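You operate a simulated robot arm through the tools that you are given. There is no shell and no other tool. Be economical: measure what you need, move in short steps, check, and stop when the job is done.

You run a simulated robot arm. Do the job below in one go: nothing can be reset, and whatever is moved stays where it is left.

JOB
Put the jar that says "beans" from the table top in the grey bowl.
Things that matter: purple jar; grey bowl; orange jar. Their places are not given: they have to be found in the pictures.

Only the result counts: the job must be done as asked and must still hold three seconds after the hand-in. Knocking over, shifting, dropping, spilling or breaking anything else fails it.

ROBOT AND FRAMES
A 7-joint arm with a two-finger parallel gripper, fixed in place. Base frame: the origin is at the foot of the arm, x ahead of it, y to its left, z up; the work surface is at about z = 0. Lengths are in mm, angles in degrees, forces in N, time in s.
With the tool pointing down near the work surface it reaches from about 240 to 620 mm from the base axis. Its first joint turns from -66.0 to 66.0 degrees. Payload 2.6 kg.
Tool frame: the origin (TCP) lies between the finger pads and is the grasp point; the fingertips stand 30 mm ahead of it; z points along the fingers, y is the line along which they close. The gripper opens to 94 mm. The fingers are 28 mm wide and 10 mm thick; the gripper's body (50 by 96 mm) begins 55 mm behind the TCP.
Orientation is that of the tool frame in the base frame, as [roll, pitch, yaw] about the fixed x, y, z axes, in that order (R = Rz(yaw) Ry(pitch) Rx(roll)). With the fingers straight down and closing along the base's y, the tool's x points along the base's -x, its y along +y and its z along -z.

CONTROLS
- The arm moves only by the tool apply_moves. Its argument "deltas" is a list that holds one entry, the list of rows, each a list of 4 numbers: the shift along the tool's x, y, z in mm, then the turn about the tool's z in degrees. In form: [[[tx, ty, tz, yaw], ...]]. A call has 1 to 12 rows; each row shifts and turns the commanded pose from where the row before left it, along the tool's axes as they then stand. "fingers" is the closure in counts, from 0 (fully open) to 255 (shut), set as the call begins (left out, the last holds). A row lasts 0.2 s, in which the tool goes at most 50 mm and 8.6 degrees; a call with a longer step from one row to the next is refused whole, and so is a gripper value outside its range. Where a pose cannot be reached the arm comes as near as it can. A force on the tool above 40 N (or 10 N above the force at the start of the call, whichever is more), or a blocked arm, ends the call early, and 0.2 s more pass. Each finger travels about 72 mm/s and halts on what it meets, pressing with about 44 N; the grip force reading is that of the motor and also rises with nothing between the fingers. The clock runs only during rows and for 0.2 s after the last one: add rows that do not move to give the fingers time. It gives the time, the measured TCP pose, the force on the tool (base axes), the opening and the grip force at its end, in the units of the frame above (readings bear some noise), and new pictures: "pictures" is both (left out), scene, wrist or none.
- Cameras (640 x 400 px; columns grow to the right, rows downward): "scene" is fixed at [37.8, 439, 557.2]; the picture's right is [-0.69, -0.72, 0.00], its down [-0.46, 0.44, -0.77] and it looks along [0.56, -0.53, -0.64] (base axes); focal length 253 px, centre (320, 200). "wrist" rides on the gripper at [-37, 0, -58] in the tool frame; the picture's right is [0.00, -1.00, 0.00], its down [0.97, 0.00, -0.24] and it looks along [0.24, 0.00, 0.97] (tool axes); focal length 218 px, centre (320, 200).
- point_at(camera, pixels): for up to 12 pixels [column, row] of the newest picture of that camera ("zoom" is the newest enlarged one), the place [x, y, z] in the base frame of the surface seen there, good to about 3 mm. No time passes.
- inspect(camera, box): a new picture of the part [left, top, right, bottom] of that camera's present view, enlarged. No time passes.
- job_done(): hands the job in; it is judged then, once.

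Go step by step. Measure first, check grasps and placings, and put right what went wrong. The budget is 60 turns and 120 pictures, counting those below and the enlarged ones. Unless the task says otherwise, let go and move clear before handing in, and close with one line.

The tools are called after ">>>" as name(argument=value, ...) on one line, values as JSON. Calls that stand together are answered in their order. apply_moves: Moves the arm, as the interface text tells. Its arguments: {"type":"object","properties":{"deltas":{"type":"array"},"fingers":{"type":"number"},"pictures":{"type":"string","enum":["both","scene","wrist","none"]}},"required":["deltas"]} The other tools are called the same way: point_at (camera, pixels) gives the place of the surface under pixels of a picture; inspect (camera, box) takes an enlarged picture of a part of a camera's view; job_done () hands the job in.

At the start:

```text
time_s: 0.0
tool_pos: [322.7, -97.6, 324.6]
ee_rot: [180.0, 0.0, -179.9]
ft_force: [0.1, 0.2, -0.8]
width: 94.4
grip_force: 0.0
```

scene: 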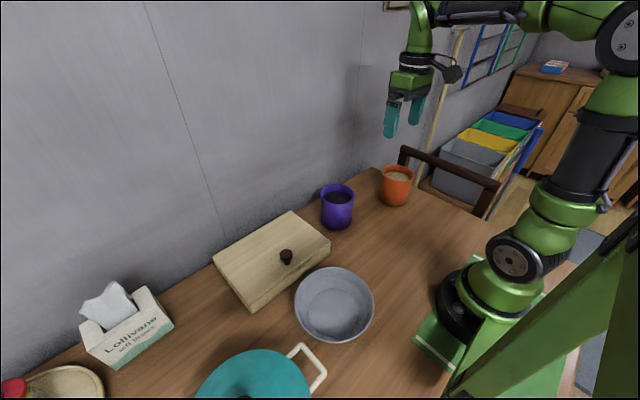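
wrist: 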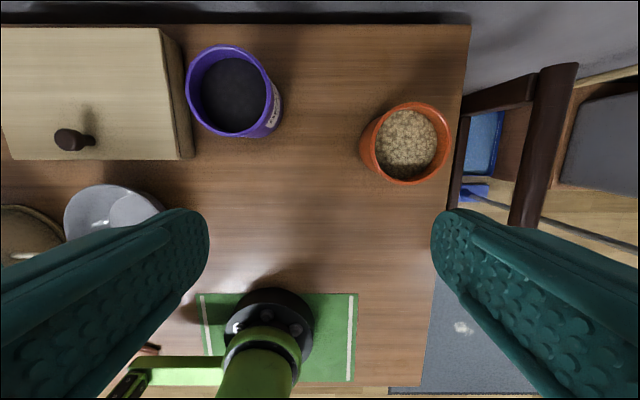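

The purple jar (scene 337,207; wrist 232,92) has a label at wrist (273,105), and the orange jar (wrist 406,143) shows no label yet. I'll zoom in on both and measure them.

>>> inspect(camera="wrist", box=[180, 30, 300, 150])

>>> inspect(camera="wrist", box=[350, 90, 460, 200])

>>> inspect(camera="scene", box=[280, 150, 440, 250])

>>> point_at(camera="scene", pixels=[[337, 187], [337, 197], [322, 195], [353, 193], [337, 227], [396, 168], [396, 205], [335, 270], [295, 298], [374, 302], [336, 341], [333, 310]])

>>> point_at(camera="wrist", pixels=[[188, 88], [230, 46], [270, 95], [230, 136], [230, 92], [364, 140], [445, 140], [405, 104], [405, 182], [405, 140], [273, 105], [320, 180]])

```text
3.33 times, centred on (240, 90) of wrist
```

zoom: 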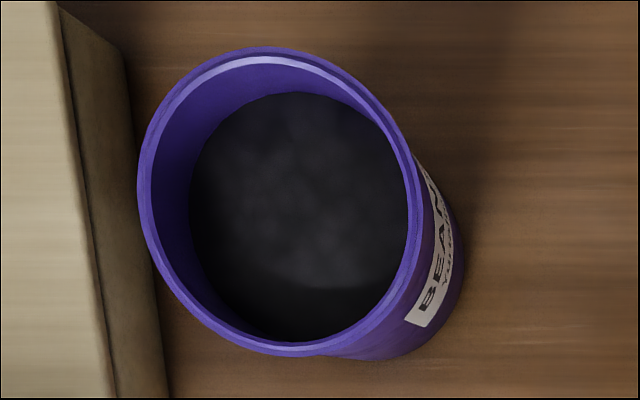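

```text
3.64 times, centred on (405, 145) of wrist
```

zoom: 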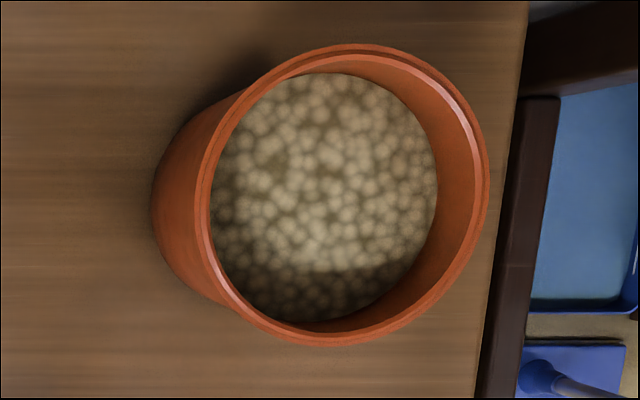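

```text
4.00 times, centred on (360, 200) of scene
```

zoom: 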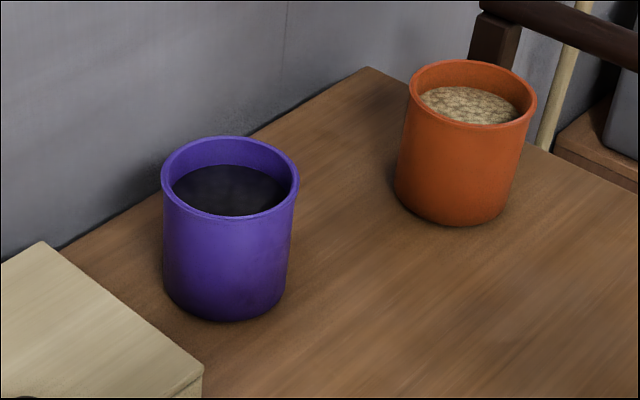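

```text
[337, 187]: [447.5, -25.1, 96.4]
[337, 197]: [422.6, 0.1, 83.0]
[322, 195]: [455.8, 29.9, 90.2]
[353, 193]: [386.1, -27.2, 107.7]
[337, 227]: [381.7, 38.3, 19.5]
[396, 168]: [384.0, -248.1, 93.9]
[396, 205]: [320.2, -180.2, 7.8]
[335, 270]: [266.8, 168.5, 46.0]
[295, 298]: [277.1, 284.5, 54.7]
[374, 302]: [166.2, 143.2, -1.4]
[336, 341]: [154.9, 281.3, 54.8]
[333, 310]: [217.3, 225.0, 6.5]
```

```text
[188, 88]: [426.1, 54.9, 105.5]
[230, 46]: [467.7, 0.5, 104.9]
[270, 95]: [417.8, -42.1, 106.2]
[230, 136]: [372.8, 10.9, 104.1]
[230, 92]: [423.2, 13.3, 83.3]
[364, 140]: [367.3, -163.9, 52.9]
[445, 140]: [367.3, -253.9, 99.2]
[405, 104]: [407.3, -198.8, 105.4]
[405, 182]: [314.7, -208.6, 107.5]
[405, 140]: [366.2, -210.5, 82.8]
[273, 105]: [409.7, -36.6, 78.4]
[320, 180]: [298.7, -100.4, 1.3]
```

The purple jar reads "BEAN…" and measures about 97 mm across, with its centre near (420,5), rim at z≈106 and fill at z≈83. That is wider than the 94 mm opening, so I'll pinch its rim wall. First I'll move above the -y side of the rim to measure it better.

>>> apply_moves(deltas=[[[-25, 13, 0, 0], [-25, 13, 0, 0], [-25, 13, 0, 0], [-22, 13, 0, 0], [0, 0, 30, 0], [0, 0, 30, 0], [0, 0, 0, 0]]], fingers=147)

```text
time_s: 1.6
tool_pos: [421.1, -44.3, 264.7]
ee_rot: [180.0, 0.0, -180.0]
ft_force: [0.8, -0.4, 0.3]
width: 39.8
grip_force: 0.0
```

scene: 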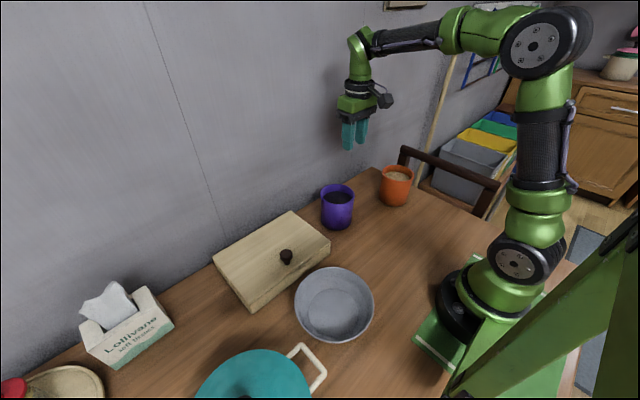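
wrist: 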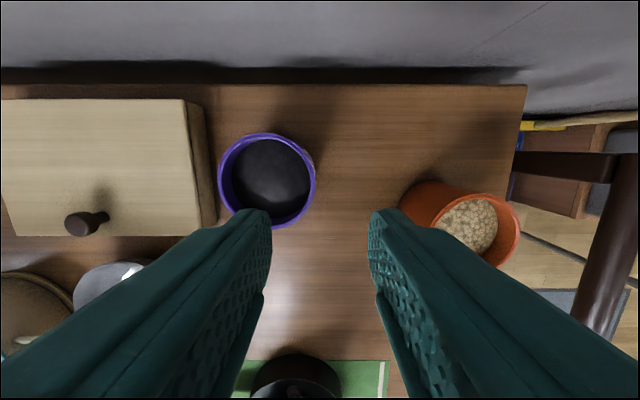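

The jar is now seen at wrist (267,180), with its -y rim edge near column 314. I'll measure the rim and look at the label once more.

>>> point_at(camera="wrist", pixels=[[220, 180], [222, 180], [314, 180], [312, 180], [310, 180], [267, 135], [267, 133], [280, 226], [245, 139], [295, 145], [267, 180], [297, 180]])

>>> inspect(camera="wrist", box=[210, 120, 330, 240])

```text
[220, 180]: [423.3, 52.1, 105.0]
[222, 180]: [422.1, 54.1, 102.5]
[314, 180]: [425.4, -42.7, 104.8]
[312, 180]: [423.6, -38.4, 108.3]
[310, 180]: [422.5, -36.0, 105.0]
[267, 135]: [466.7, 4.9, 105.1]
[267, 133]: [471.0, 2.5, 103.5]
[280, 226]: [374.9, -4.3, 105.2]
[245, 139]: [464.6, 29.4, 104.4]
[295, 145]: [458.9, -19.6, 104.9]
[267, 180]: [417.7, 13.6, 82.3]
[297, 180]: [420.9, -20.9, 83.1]
```

```text
3.33 times, centred on (270, 180) of wrist
```

zoom: 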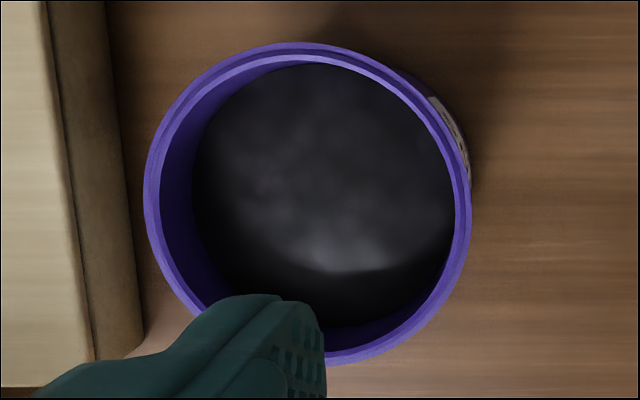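

The purple jar's centre is (422,5), outer radius about 48, and its -y wall is at y≈-40. Before gripping, I'll drop and step sideways to read both labels in full.

>>> apply_moves(deltas=[[[0, -30, 0, 0], [0, -36, 20, 0], [10, 0, 30, 0], [20, 0, 30, 0], [0, 0, 0, 0]]], pictures="wrist")

>>> inspect(camera="wrist", box=[80, 20, 320, 170])

```text
time_s: 2.8
tool_pos: [389.2, -112.1, 187.1]
ee_rot: [-179.9, 0.0, 180.0]
ft_force: [-0.4, -0.1, 0.0]
width: 39.9
grip_force: 0.1
```

wrist: 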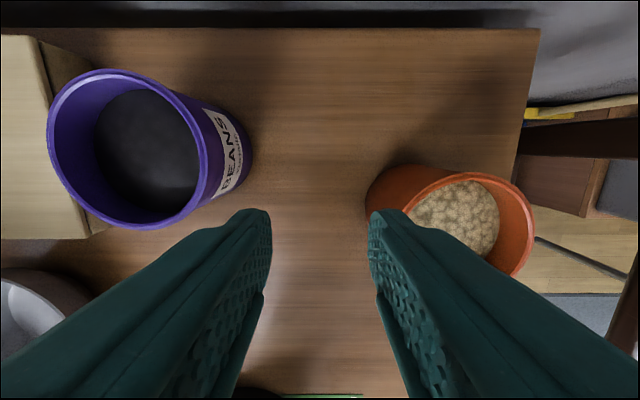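

```text
2.67 times, centred on (200, 95) of wrist
```

zoom: 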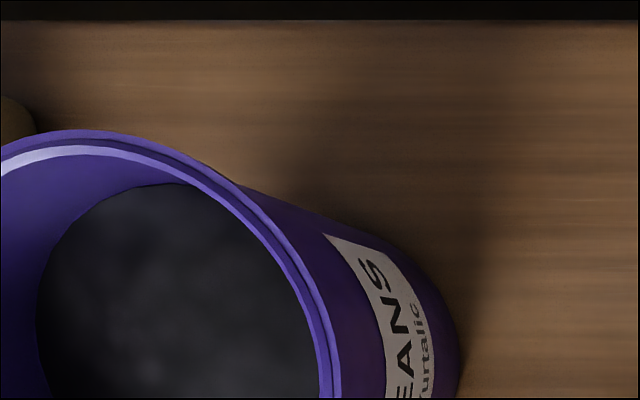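

The label reads "BEANS", so the purple jar is confirmed. I'll move over its -y wall at (422,-40.5) and come down part of the way.

>>> apply_moves(deltas=[[[-11, 24, 0, 0], [-11, 24, 0, 0], [-11, 23.6, 0, 0], [0, 0, 20, 0], [0, 0, 20, 0], [0, 0, 0, 0]]])

>>> inspect(camera="scene", box=[290, 120, 410, 240])

```text
time_s: 4.2
tool_pos: [422.9, -40.1, 145.7]
ee_rot: [179.9, 0.1, 180.0]
ft_force: [-0.1, -0.8, 0.3]
width: 39.9
grip_force: 0.0
```

scene: 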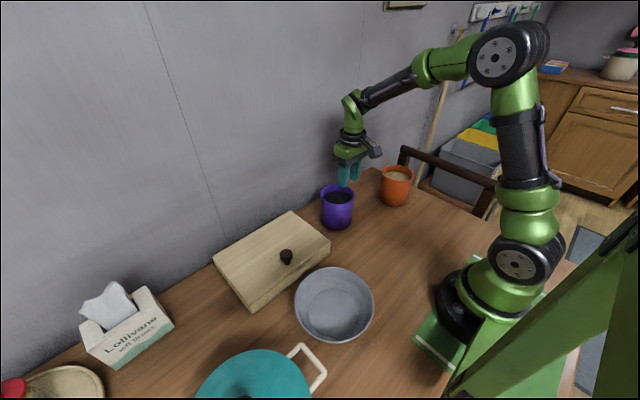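
wrist: 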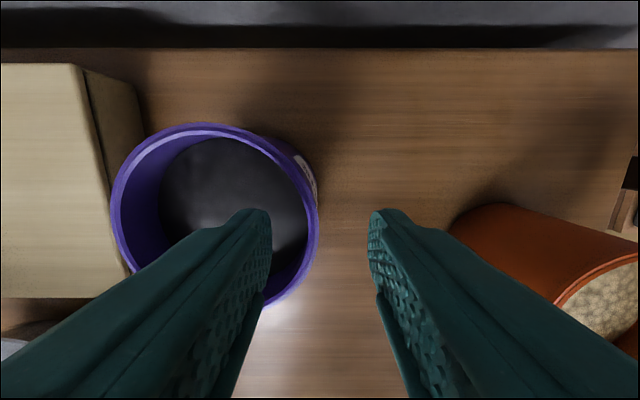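

```text
3.33 times, centred on (350, 180) of scene
```

zoom: 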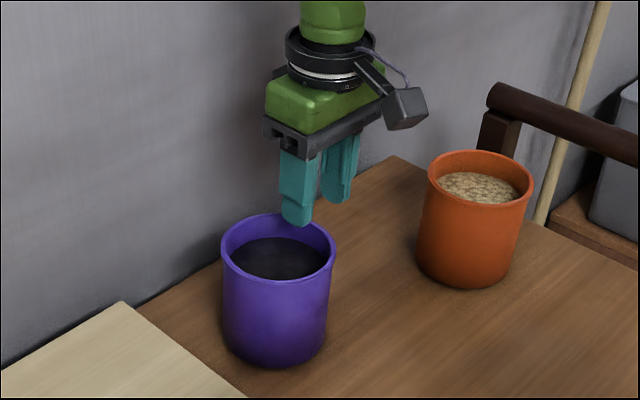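

The fingers straddle the wall, one inside and one outside (wrist columns 265 and 375). I'll descend to TCP z≈116.5, which keeps the tips just above the fill.

>>> apply_moves(deltas=[[[0, 0, 10, 0], [0, 0, 10, 0], [0, 0, 5, 0], [0, 0, 4, 0], [0, 0, 0, 0]]], pictures="scene")

```text
time_s: 5.4
tool_pos: [421.7, -39.2, 117.2]
ee_rot: [180.0, 0.1, -179.9]
ft_force: [0.1, -0.2, -0.2]
width: 40.1
grip_force: 0.0
```

scene: 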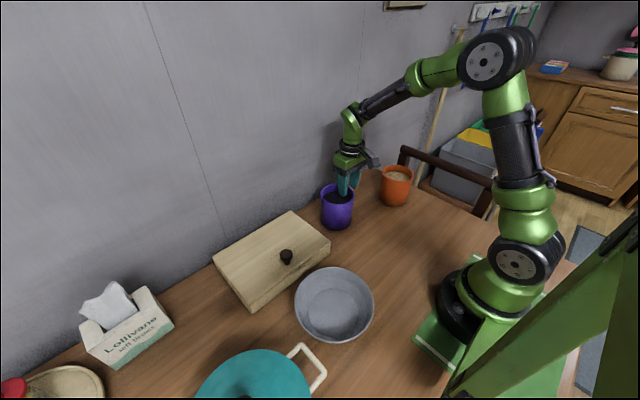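

There was no contact and the depth is right, so I'll close on the wall.

>>> apply_moves(deltas=[[[0, 0, 0, 0], [0, 0, 0, 0], [0, 0, 0, 0], [0, 0, 0, 0]]], fingers=255, pictures="wrist")

```text
time_s: 6.4
tool_pos: [421.3, -39.5, 115.3]
ee_rot: [-180.0, 0.1, -179.9]
ft_force: [-0.7, 1.9, -1.2]
width: 2.2
grip_force: 37.1
```

wrist: 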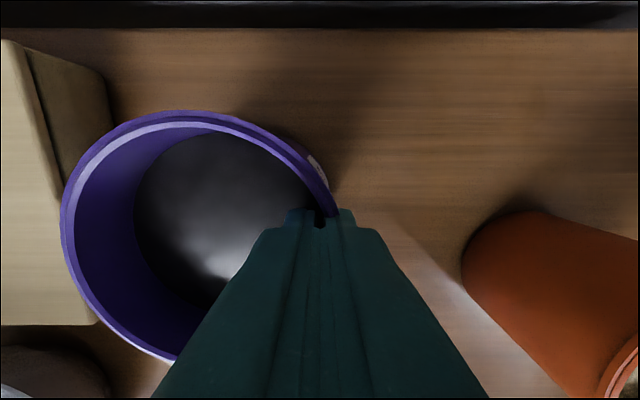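

The wall is held between the pads (width 2.2, grip 37 N, wrist (325,215)). I'll lift slightly and check for tilting.

>>> apply_moves(deltas=[[[0, 0, -3, 0], [0, 0, -4, 0], [0, 0, -5, 0], [0, 0, 0, 0], [0, 0, 0, 0]]])

>>> inspect(camera="scene", box=[290, 140, 410, 240])

```text
time_s: 7.6
tool_pos: [421.9, -39.2, 128.1]
ee_rot: [179.9, 0.0, -180.0]
ft_force: [0.0, 0.3, -4.9]
width: 2.3
grip_force: 36.8
```

scene: 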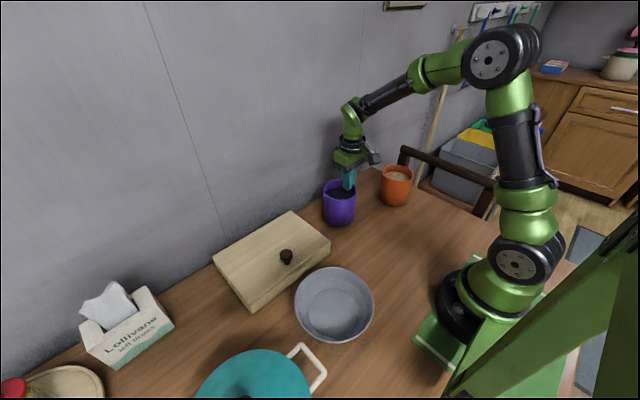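
wrist: 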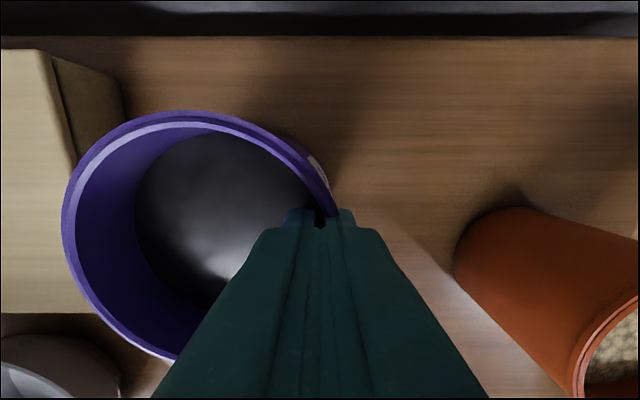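

```text
4.00 times, centred on (350, 190) of scene
```

zoom: 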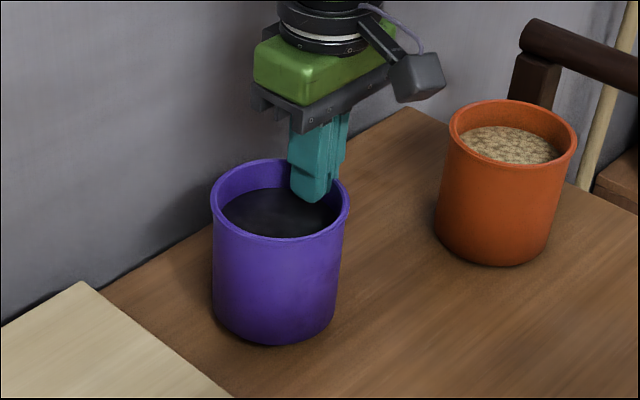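

The jar came up level and steady, with about 5 N of weight. I'll lift it higher and measure the box, its knob and the bowl.

>>> apply_moves(deltas=[[[0, 0, -10, 0], [0, 0, -15, 0], [0, 0, -15, 0], [0, 0, -15, 0], [0, 0, -15, 0], [0, 0, -15, 0], [0, 0, -15, 0], [0, 0, -10, 0], [0, 0, 0, 0]]])

>>> point_at(camera="scene", pixels=[[286, 251], [300, 220], [325, 246], [250, 290], [297, 298], [372, 290], [335, 340], [308, 280], [355, 275], [333, 305], [318, 320], [350, 318]])

>>> inspect(camera="scene", box=[275, 250, 395, 350])

```text
time_s: 9.6
tool_pos: [422.4, -39.8, 238.6]
ee_rot: [180.0, 0.1, -180.0]
ft_force: [-0.2, 0.4, -4.8]
width: 2.4
grip_force: 36.7
```

scene: 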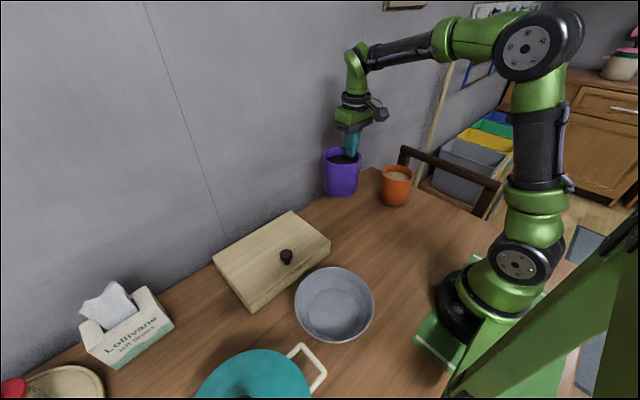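
wrist: 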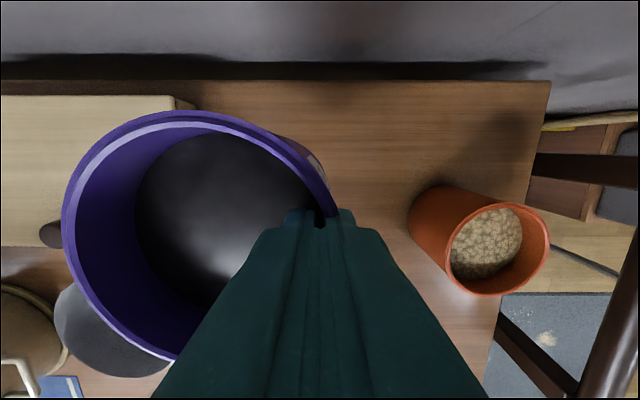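

```text
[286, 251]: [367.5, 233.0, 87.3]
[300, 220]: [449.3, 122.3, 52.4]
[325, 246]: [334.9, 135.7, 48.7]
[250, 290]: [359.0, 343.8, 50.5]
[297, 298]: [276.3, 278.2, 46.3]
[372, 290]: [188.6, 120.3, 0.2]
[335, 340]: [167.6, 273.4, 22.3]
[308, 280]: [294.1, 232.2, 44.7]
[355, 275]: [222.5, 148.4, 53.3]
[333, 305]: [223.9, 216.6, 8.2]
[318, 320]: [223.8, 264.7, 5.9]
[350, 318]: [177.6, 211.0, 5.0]
```

```text
4.00 times, centred on (335, 300) of scene
```

zoom: 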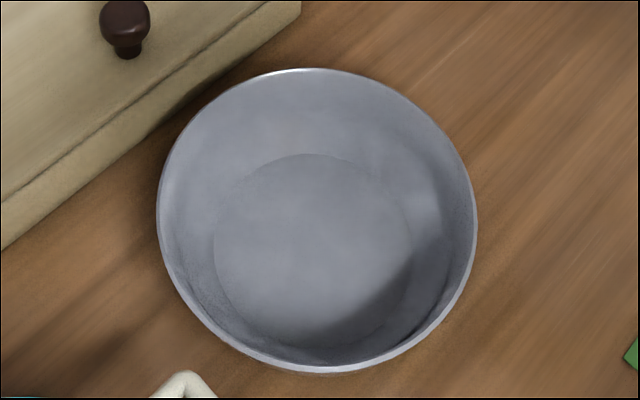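

The bowl's flat floor in the zoom spans about (212,250) to (413,250), roughly 113 mm, so the jar will fit. I'll locate its centre precisely.

>>> point_at(camera="zoom", pixels=[[216, 250], [410, 250], [313, 157], [310, 342], [245, 185], [385, 185], [313, 250], [159, 215], [474, 220], [315, 71], [325, 370], [190, 310]])

```text
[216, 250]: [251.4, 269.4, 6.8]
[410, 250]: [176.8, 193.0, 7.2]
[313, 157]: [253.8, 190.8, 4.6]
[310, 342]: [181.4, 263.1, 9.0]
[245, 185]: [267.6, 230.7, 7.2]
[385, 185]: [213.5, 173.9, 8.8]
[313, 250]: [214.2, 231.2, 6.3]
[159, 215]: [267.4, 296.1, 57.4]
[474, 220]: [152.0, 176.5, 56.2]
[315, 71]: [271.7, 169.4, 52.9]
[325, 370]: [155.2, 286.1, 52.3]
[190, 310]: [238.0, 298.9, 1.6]
```

The floor centre is about (214,231), and the jar axis sits 44.5 mm to +y of the TCP, so the TCP target is (214,186.5). The jar's bottom at about 122 mm clears the knob (about 90), so I'll carry it halfway now.

>>> apply_moves(deltas=[[[4, 4, 0, 0], [8, 9, 0, 0], [10, 11, 0, 0], [10, 11, 0, 0], [10, 11, 0, 0], [10, 11, 0, 0], [10, 11, 0, 0], [10, 11, 0, 0], [10, 11, 0, 0], [10, 11, 0, 0], [8, 8, 0, 0], [4, 4, 0, 0]]], pictures="scene")

```text
time_s: 12.2
tool_pos: [319.0, 73.1, 239.1]
ee_rot: [-179.9, 0.0, -180.0]
ft_force: [0.1, 0.0, -5.7]
width: 2.3
grip_force: 36.9
```

scene: 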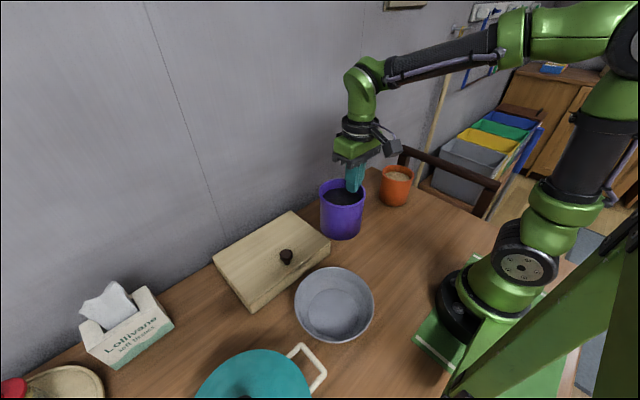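

The jar is still level and steady, so I'll finish the carry.

>>> apply_moves(deltas=[[[4, 4, 0, 0], [8, 9, 0, 0], [10, 11, 0, 0], [10, 11, 0, 0], [10, 11, 0, 0], [10, 11, 0, 0], [10, 11, 0, 0], [10, 11, 0, 0], [10, 11, 0, 0], [10, 11, 0, 0], [8, 8, 0, 0], [4, 5, 0, 0]]])

>>> point_at(camera="wrist", pixels=[[65, 230], [205, 115], [300, 160], [160, 352], [330, 205]])

```text
time_s: 14.8
tool_pos: [214.3, 187.0, 238.1]
ee_rot: [180.0, 0.0, -180.0]
ft_force: [-0.2, 0.7, -5.1]
width: 2.3
grip_force: 37.1
```

scene: 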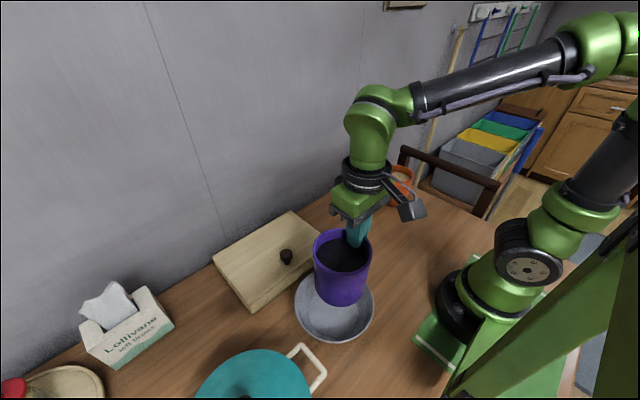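
wrist: 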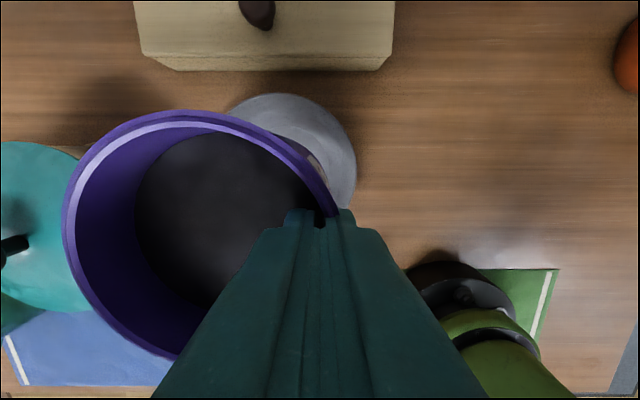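

```text
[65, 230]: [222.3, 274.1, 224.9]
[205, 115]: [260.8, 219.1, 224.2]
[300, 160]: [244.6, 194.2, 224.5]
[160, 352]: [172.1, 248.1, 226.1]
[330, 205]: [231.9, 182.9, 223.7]
```

The jar axis is now about (215,230), over the bowl floor centre, with its bottom near z≈120. I'll lower it 95 mm and check.

>>> apply_moves(deltas=[[[0, 0, 6, 0], [0, 0, 10, 0], [0, 0, 12, 0], [0, 0, 12, 0], [0, 0, 12, 0], [0, 0, 12, 0], [0, 0, 12, 0], [0, 0, 10, 0], [0, 0, 6, 0], [0, 0, 3, 0], [0, 0, 0, 0]]])

>>> inspect(camera="scene", box=[275, 230, 395, 350])

```text
time_s: 17.2
tool_pos: [215.6, 187.8, 142.5]
ee_rot: [-179.9, 0.1, -180.0]
ft_force: [0.4, 0.4, -4.8]
width: 2.1
grip_force: 36.8
```

scene: 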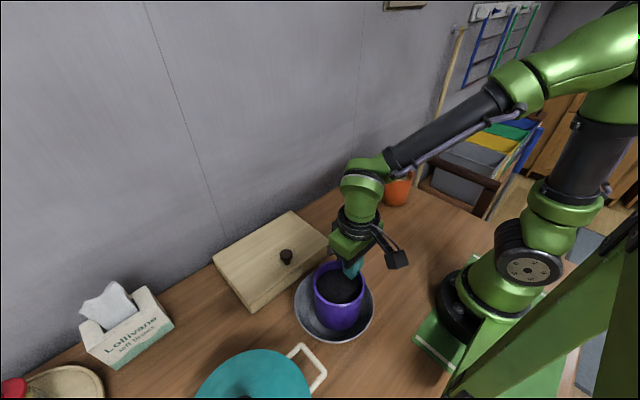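
wrist: 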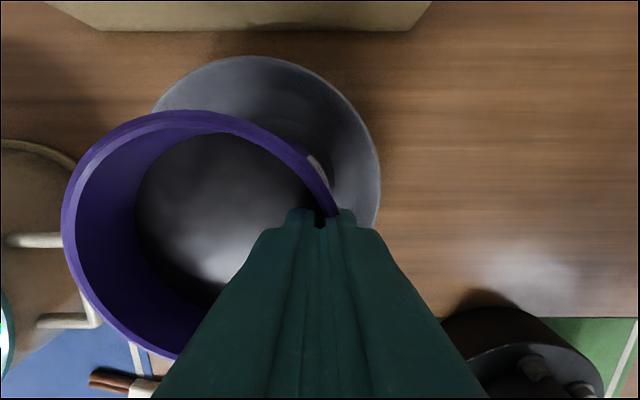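

```text
3.33 times, centred on (335, 290) of scene
```

zoom: 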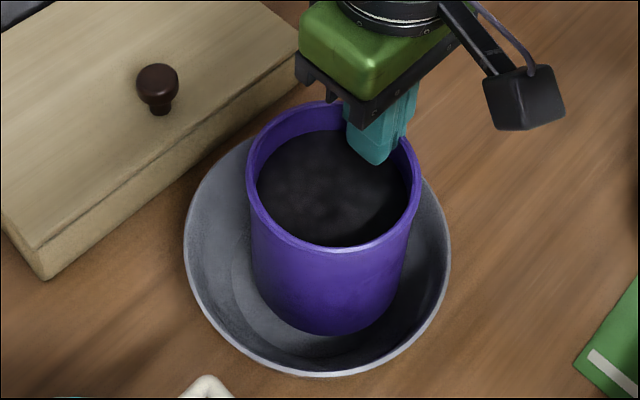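

It seems centred from the wrist view, but in the zoom the jar (column about 330) looks a bit right of the floor. I'll measure the rim before the final lowering.

>>> point_at(camera="zoom", pixels=[[249, 170], [417, 180], [300, 106], [325, 248], [262, 210], [404, 215], [330, 331], [285, 312], [385, 312]])

>>> point_at(camera="wrist", pixels=[[65, 230], [68, 200], [205, 113], [180, 112], [150, 348], [300, 160], [156, 105], [378, 200], [285, 60], [350, 105], [215, 66]])

```text
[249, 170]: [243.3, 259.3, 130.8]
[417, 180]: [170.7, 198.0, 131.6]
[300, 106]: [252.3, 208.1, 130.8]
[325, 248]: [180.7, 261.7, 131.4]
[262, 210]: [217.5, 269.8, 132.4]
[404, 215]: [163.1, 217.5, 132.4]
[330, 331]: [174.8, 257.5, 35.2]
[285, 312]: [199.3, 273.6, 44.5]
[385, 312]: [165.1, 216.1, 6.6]
```

```text
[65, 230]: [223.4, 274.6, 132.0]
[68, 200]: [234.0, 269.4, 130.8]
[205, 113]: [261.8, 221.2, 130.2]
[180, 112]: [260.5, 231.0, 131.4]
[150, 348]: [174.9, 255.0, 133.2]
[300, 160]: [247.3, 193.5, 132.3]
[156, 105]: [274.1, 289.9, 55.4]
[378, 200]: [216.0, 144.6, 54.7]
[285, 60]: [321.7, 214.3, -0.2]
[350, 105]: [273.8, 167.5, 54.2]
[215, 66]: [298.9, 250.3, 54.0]
```

Circle fits give the bowl centre at about (215,229) and the jar at about (211.5,228), so I'll nudge +x by 3 mm. The jar's bottom is about 19 mm above the floor, so I'll lower it gently.

>>> apply_moves(deltas=[[[-3, 0, 0, 0], [0, 0, 5, 0], [0, 0, 5, 0], [0, 0, 4, 0], [0, 0, 2, 0], [0, 0, 1, 0], [0, 0, 0, 0]]])

```text
time_s: 18.8
tool_pos: [218.3, 186.6, 125.1]
ee_rot: [-179.9, 0.0, 179.9]
ft_force: [-0.6, 0.3, -5.0]
width: 2.3
grip_force: 37.2
```

scene: 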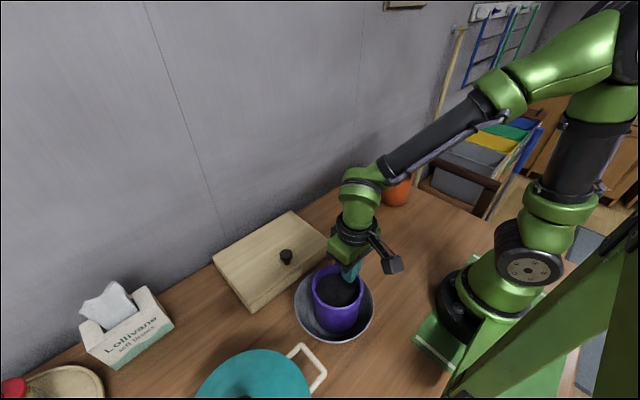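
wrist: 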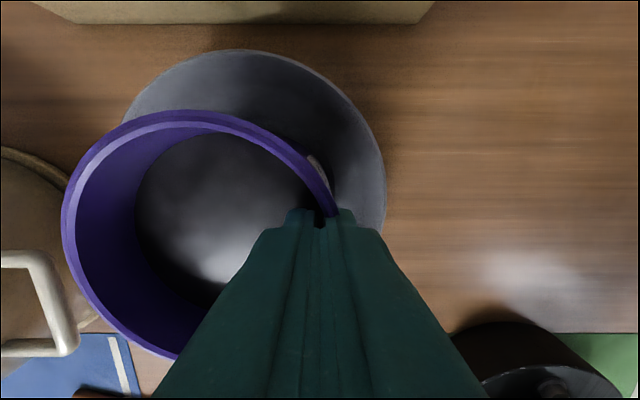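

There is still no contact (weight 5 N), so I'll step down 1 mm at a time.

>>> apply_moves(deltas=[[[0, 0, 1, 0], [0, 0, 1, 0], [0, 0, 0, 0]]], pictures="none")

```text
time_s: 19.6
tool_pos: [217.5, 187.5, 123.7]
ee_rot: [-180.0, -0.1, -180.0]
ft_force: [0.7, -0.2, -5.8]
width: 2.3
grip_force: 36.7
```

There is still no contact, so I'll go down another 1.5 mm.

>>> apply_moves(deltas=[[[0, 0, 1, 0], [0, 0, 0.5, 0], [0, 0, 0, 0]]], pictures="none")

```text
time_s: 20.4
tool_pos: [218.3, 187.1, 122.0]
ee_rot: [-179.8, 0.1, -179.9]
ft_force: [-1.1, -2.8, 6.3]
width: 2.0
grip_force: 37.1
```

The force has flipped to +6 N, so the jar is resting on the floor. I'll open to about 40 mm and look.

>>> apply_moves(deltas=[[[0, 0, 0, 0], [0, 0, 0, 0], [0, 0, 0, 0], [0, 0, 0, 0]]], fingers=147)

>>> inspect(camera="scene", box=[275, 230, 395, 350])

```text
time_s: 21.4
tool_pos: [217.1, 187.0, 121.8]
ee_rot: [179.9, 0.0, 179.9]
ft_force: [-0.2, -0.2, -0.5]
width: 40.0
grip_force: 0.1
```

scene: 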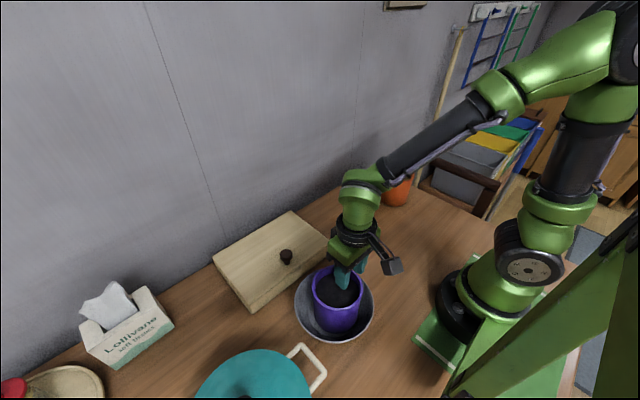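
wrist: 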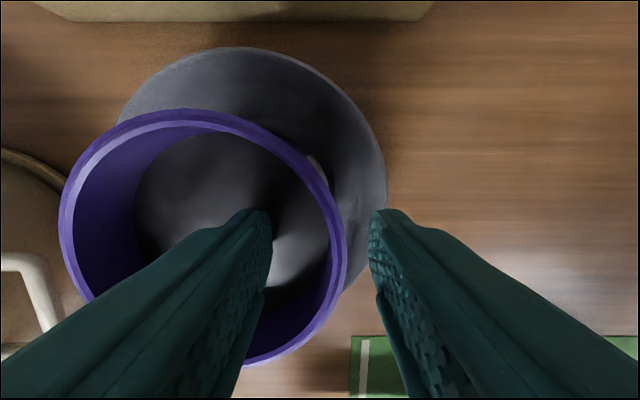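

```text
3.33 times, centred on (335, 290) of scene
```

zoom: 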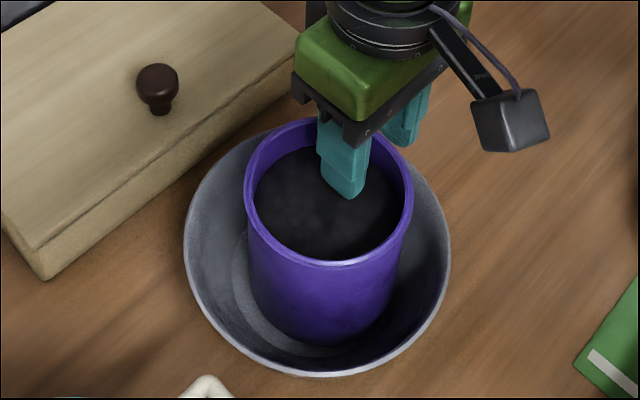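

The jar stands upright in the bowl and the fingers are free of the wall. I'll go straight up to clear it.

>>> apply_moves(deltas=[[[0, 0, -6, 0], [0, 0, -12, 0], [0, 0, -20, 0], [0, 0, -25, 0], [0, 0, -25, 0], [0, 0, -25, 0], [0, 0, 0, 0], [0, 0, 0, 0]]])

>>> inspect(camera="scene", box=[275, 230, 395, 350])

```text
time_s: 23.2
tool_pos: [216.4, 185.9, 234.5]
ee_rot: [179.9, 0.0, -180.0]
ft_force: [-0.1, 0.9, -0.3]
width: 39.6
grip_force: 0.1
```

scene: 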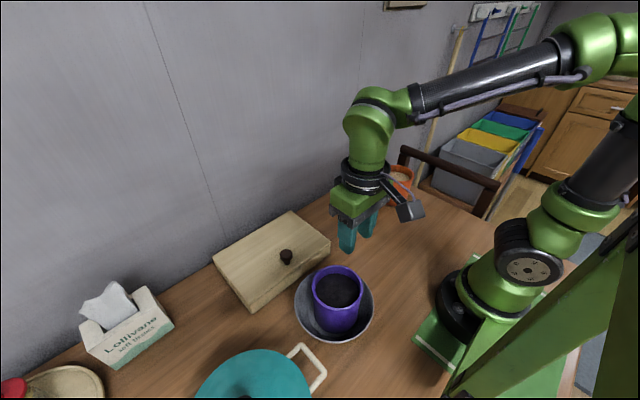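
wrist: 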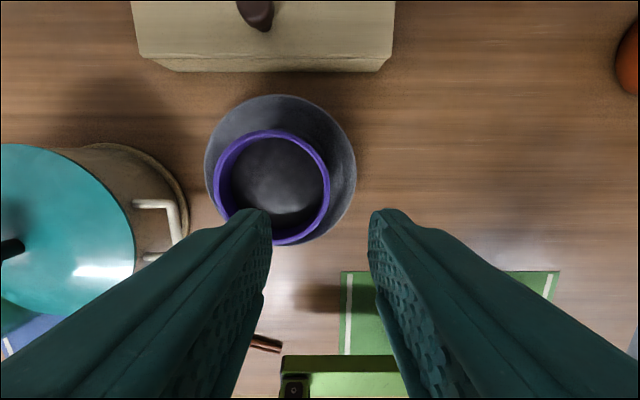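

```text
3.33 times, centred on (335, 290) of scene
```

zoom: 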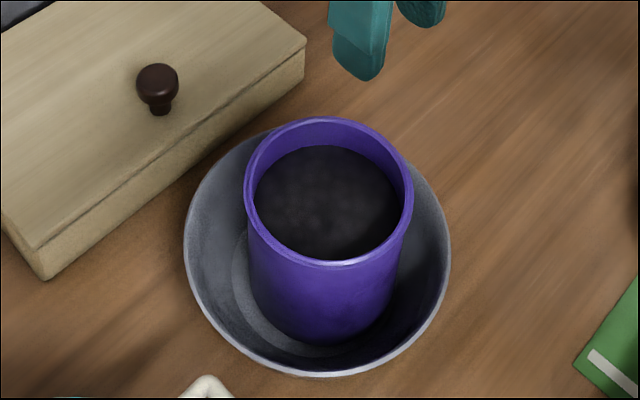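

The purple "BEANS" jar stands upright in the grey bowl (scene (337,300)), nothing else has moved and the gripper is clear, so I'm handing in.

>>> job_done()

```text
The job is handed in.
```

The purple jar labelled "BEANS" is standing upright in the grey bowl. Nothing was spilled or shifted that I could see, and the arm is clear.
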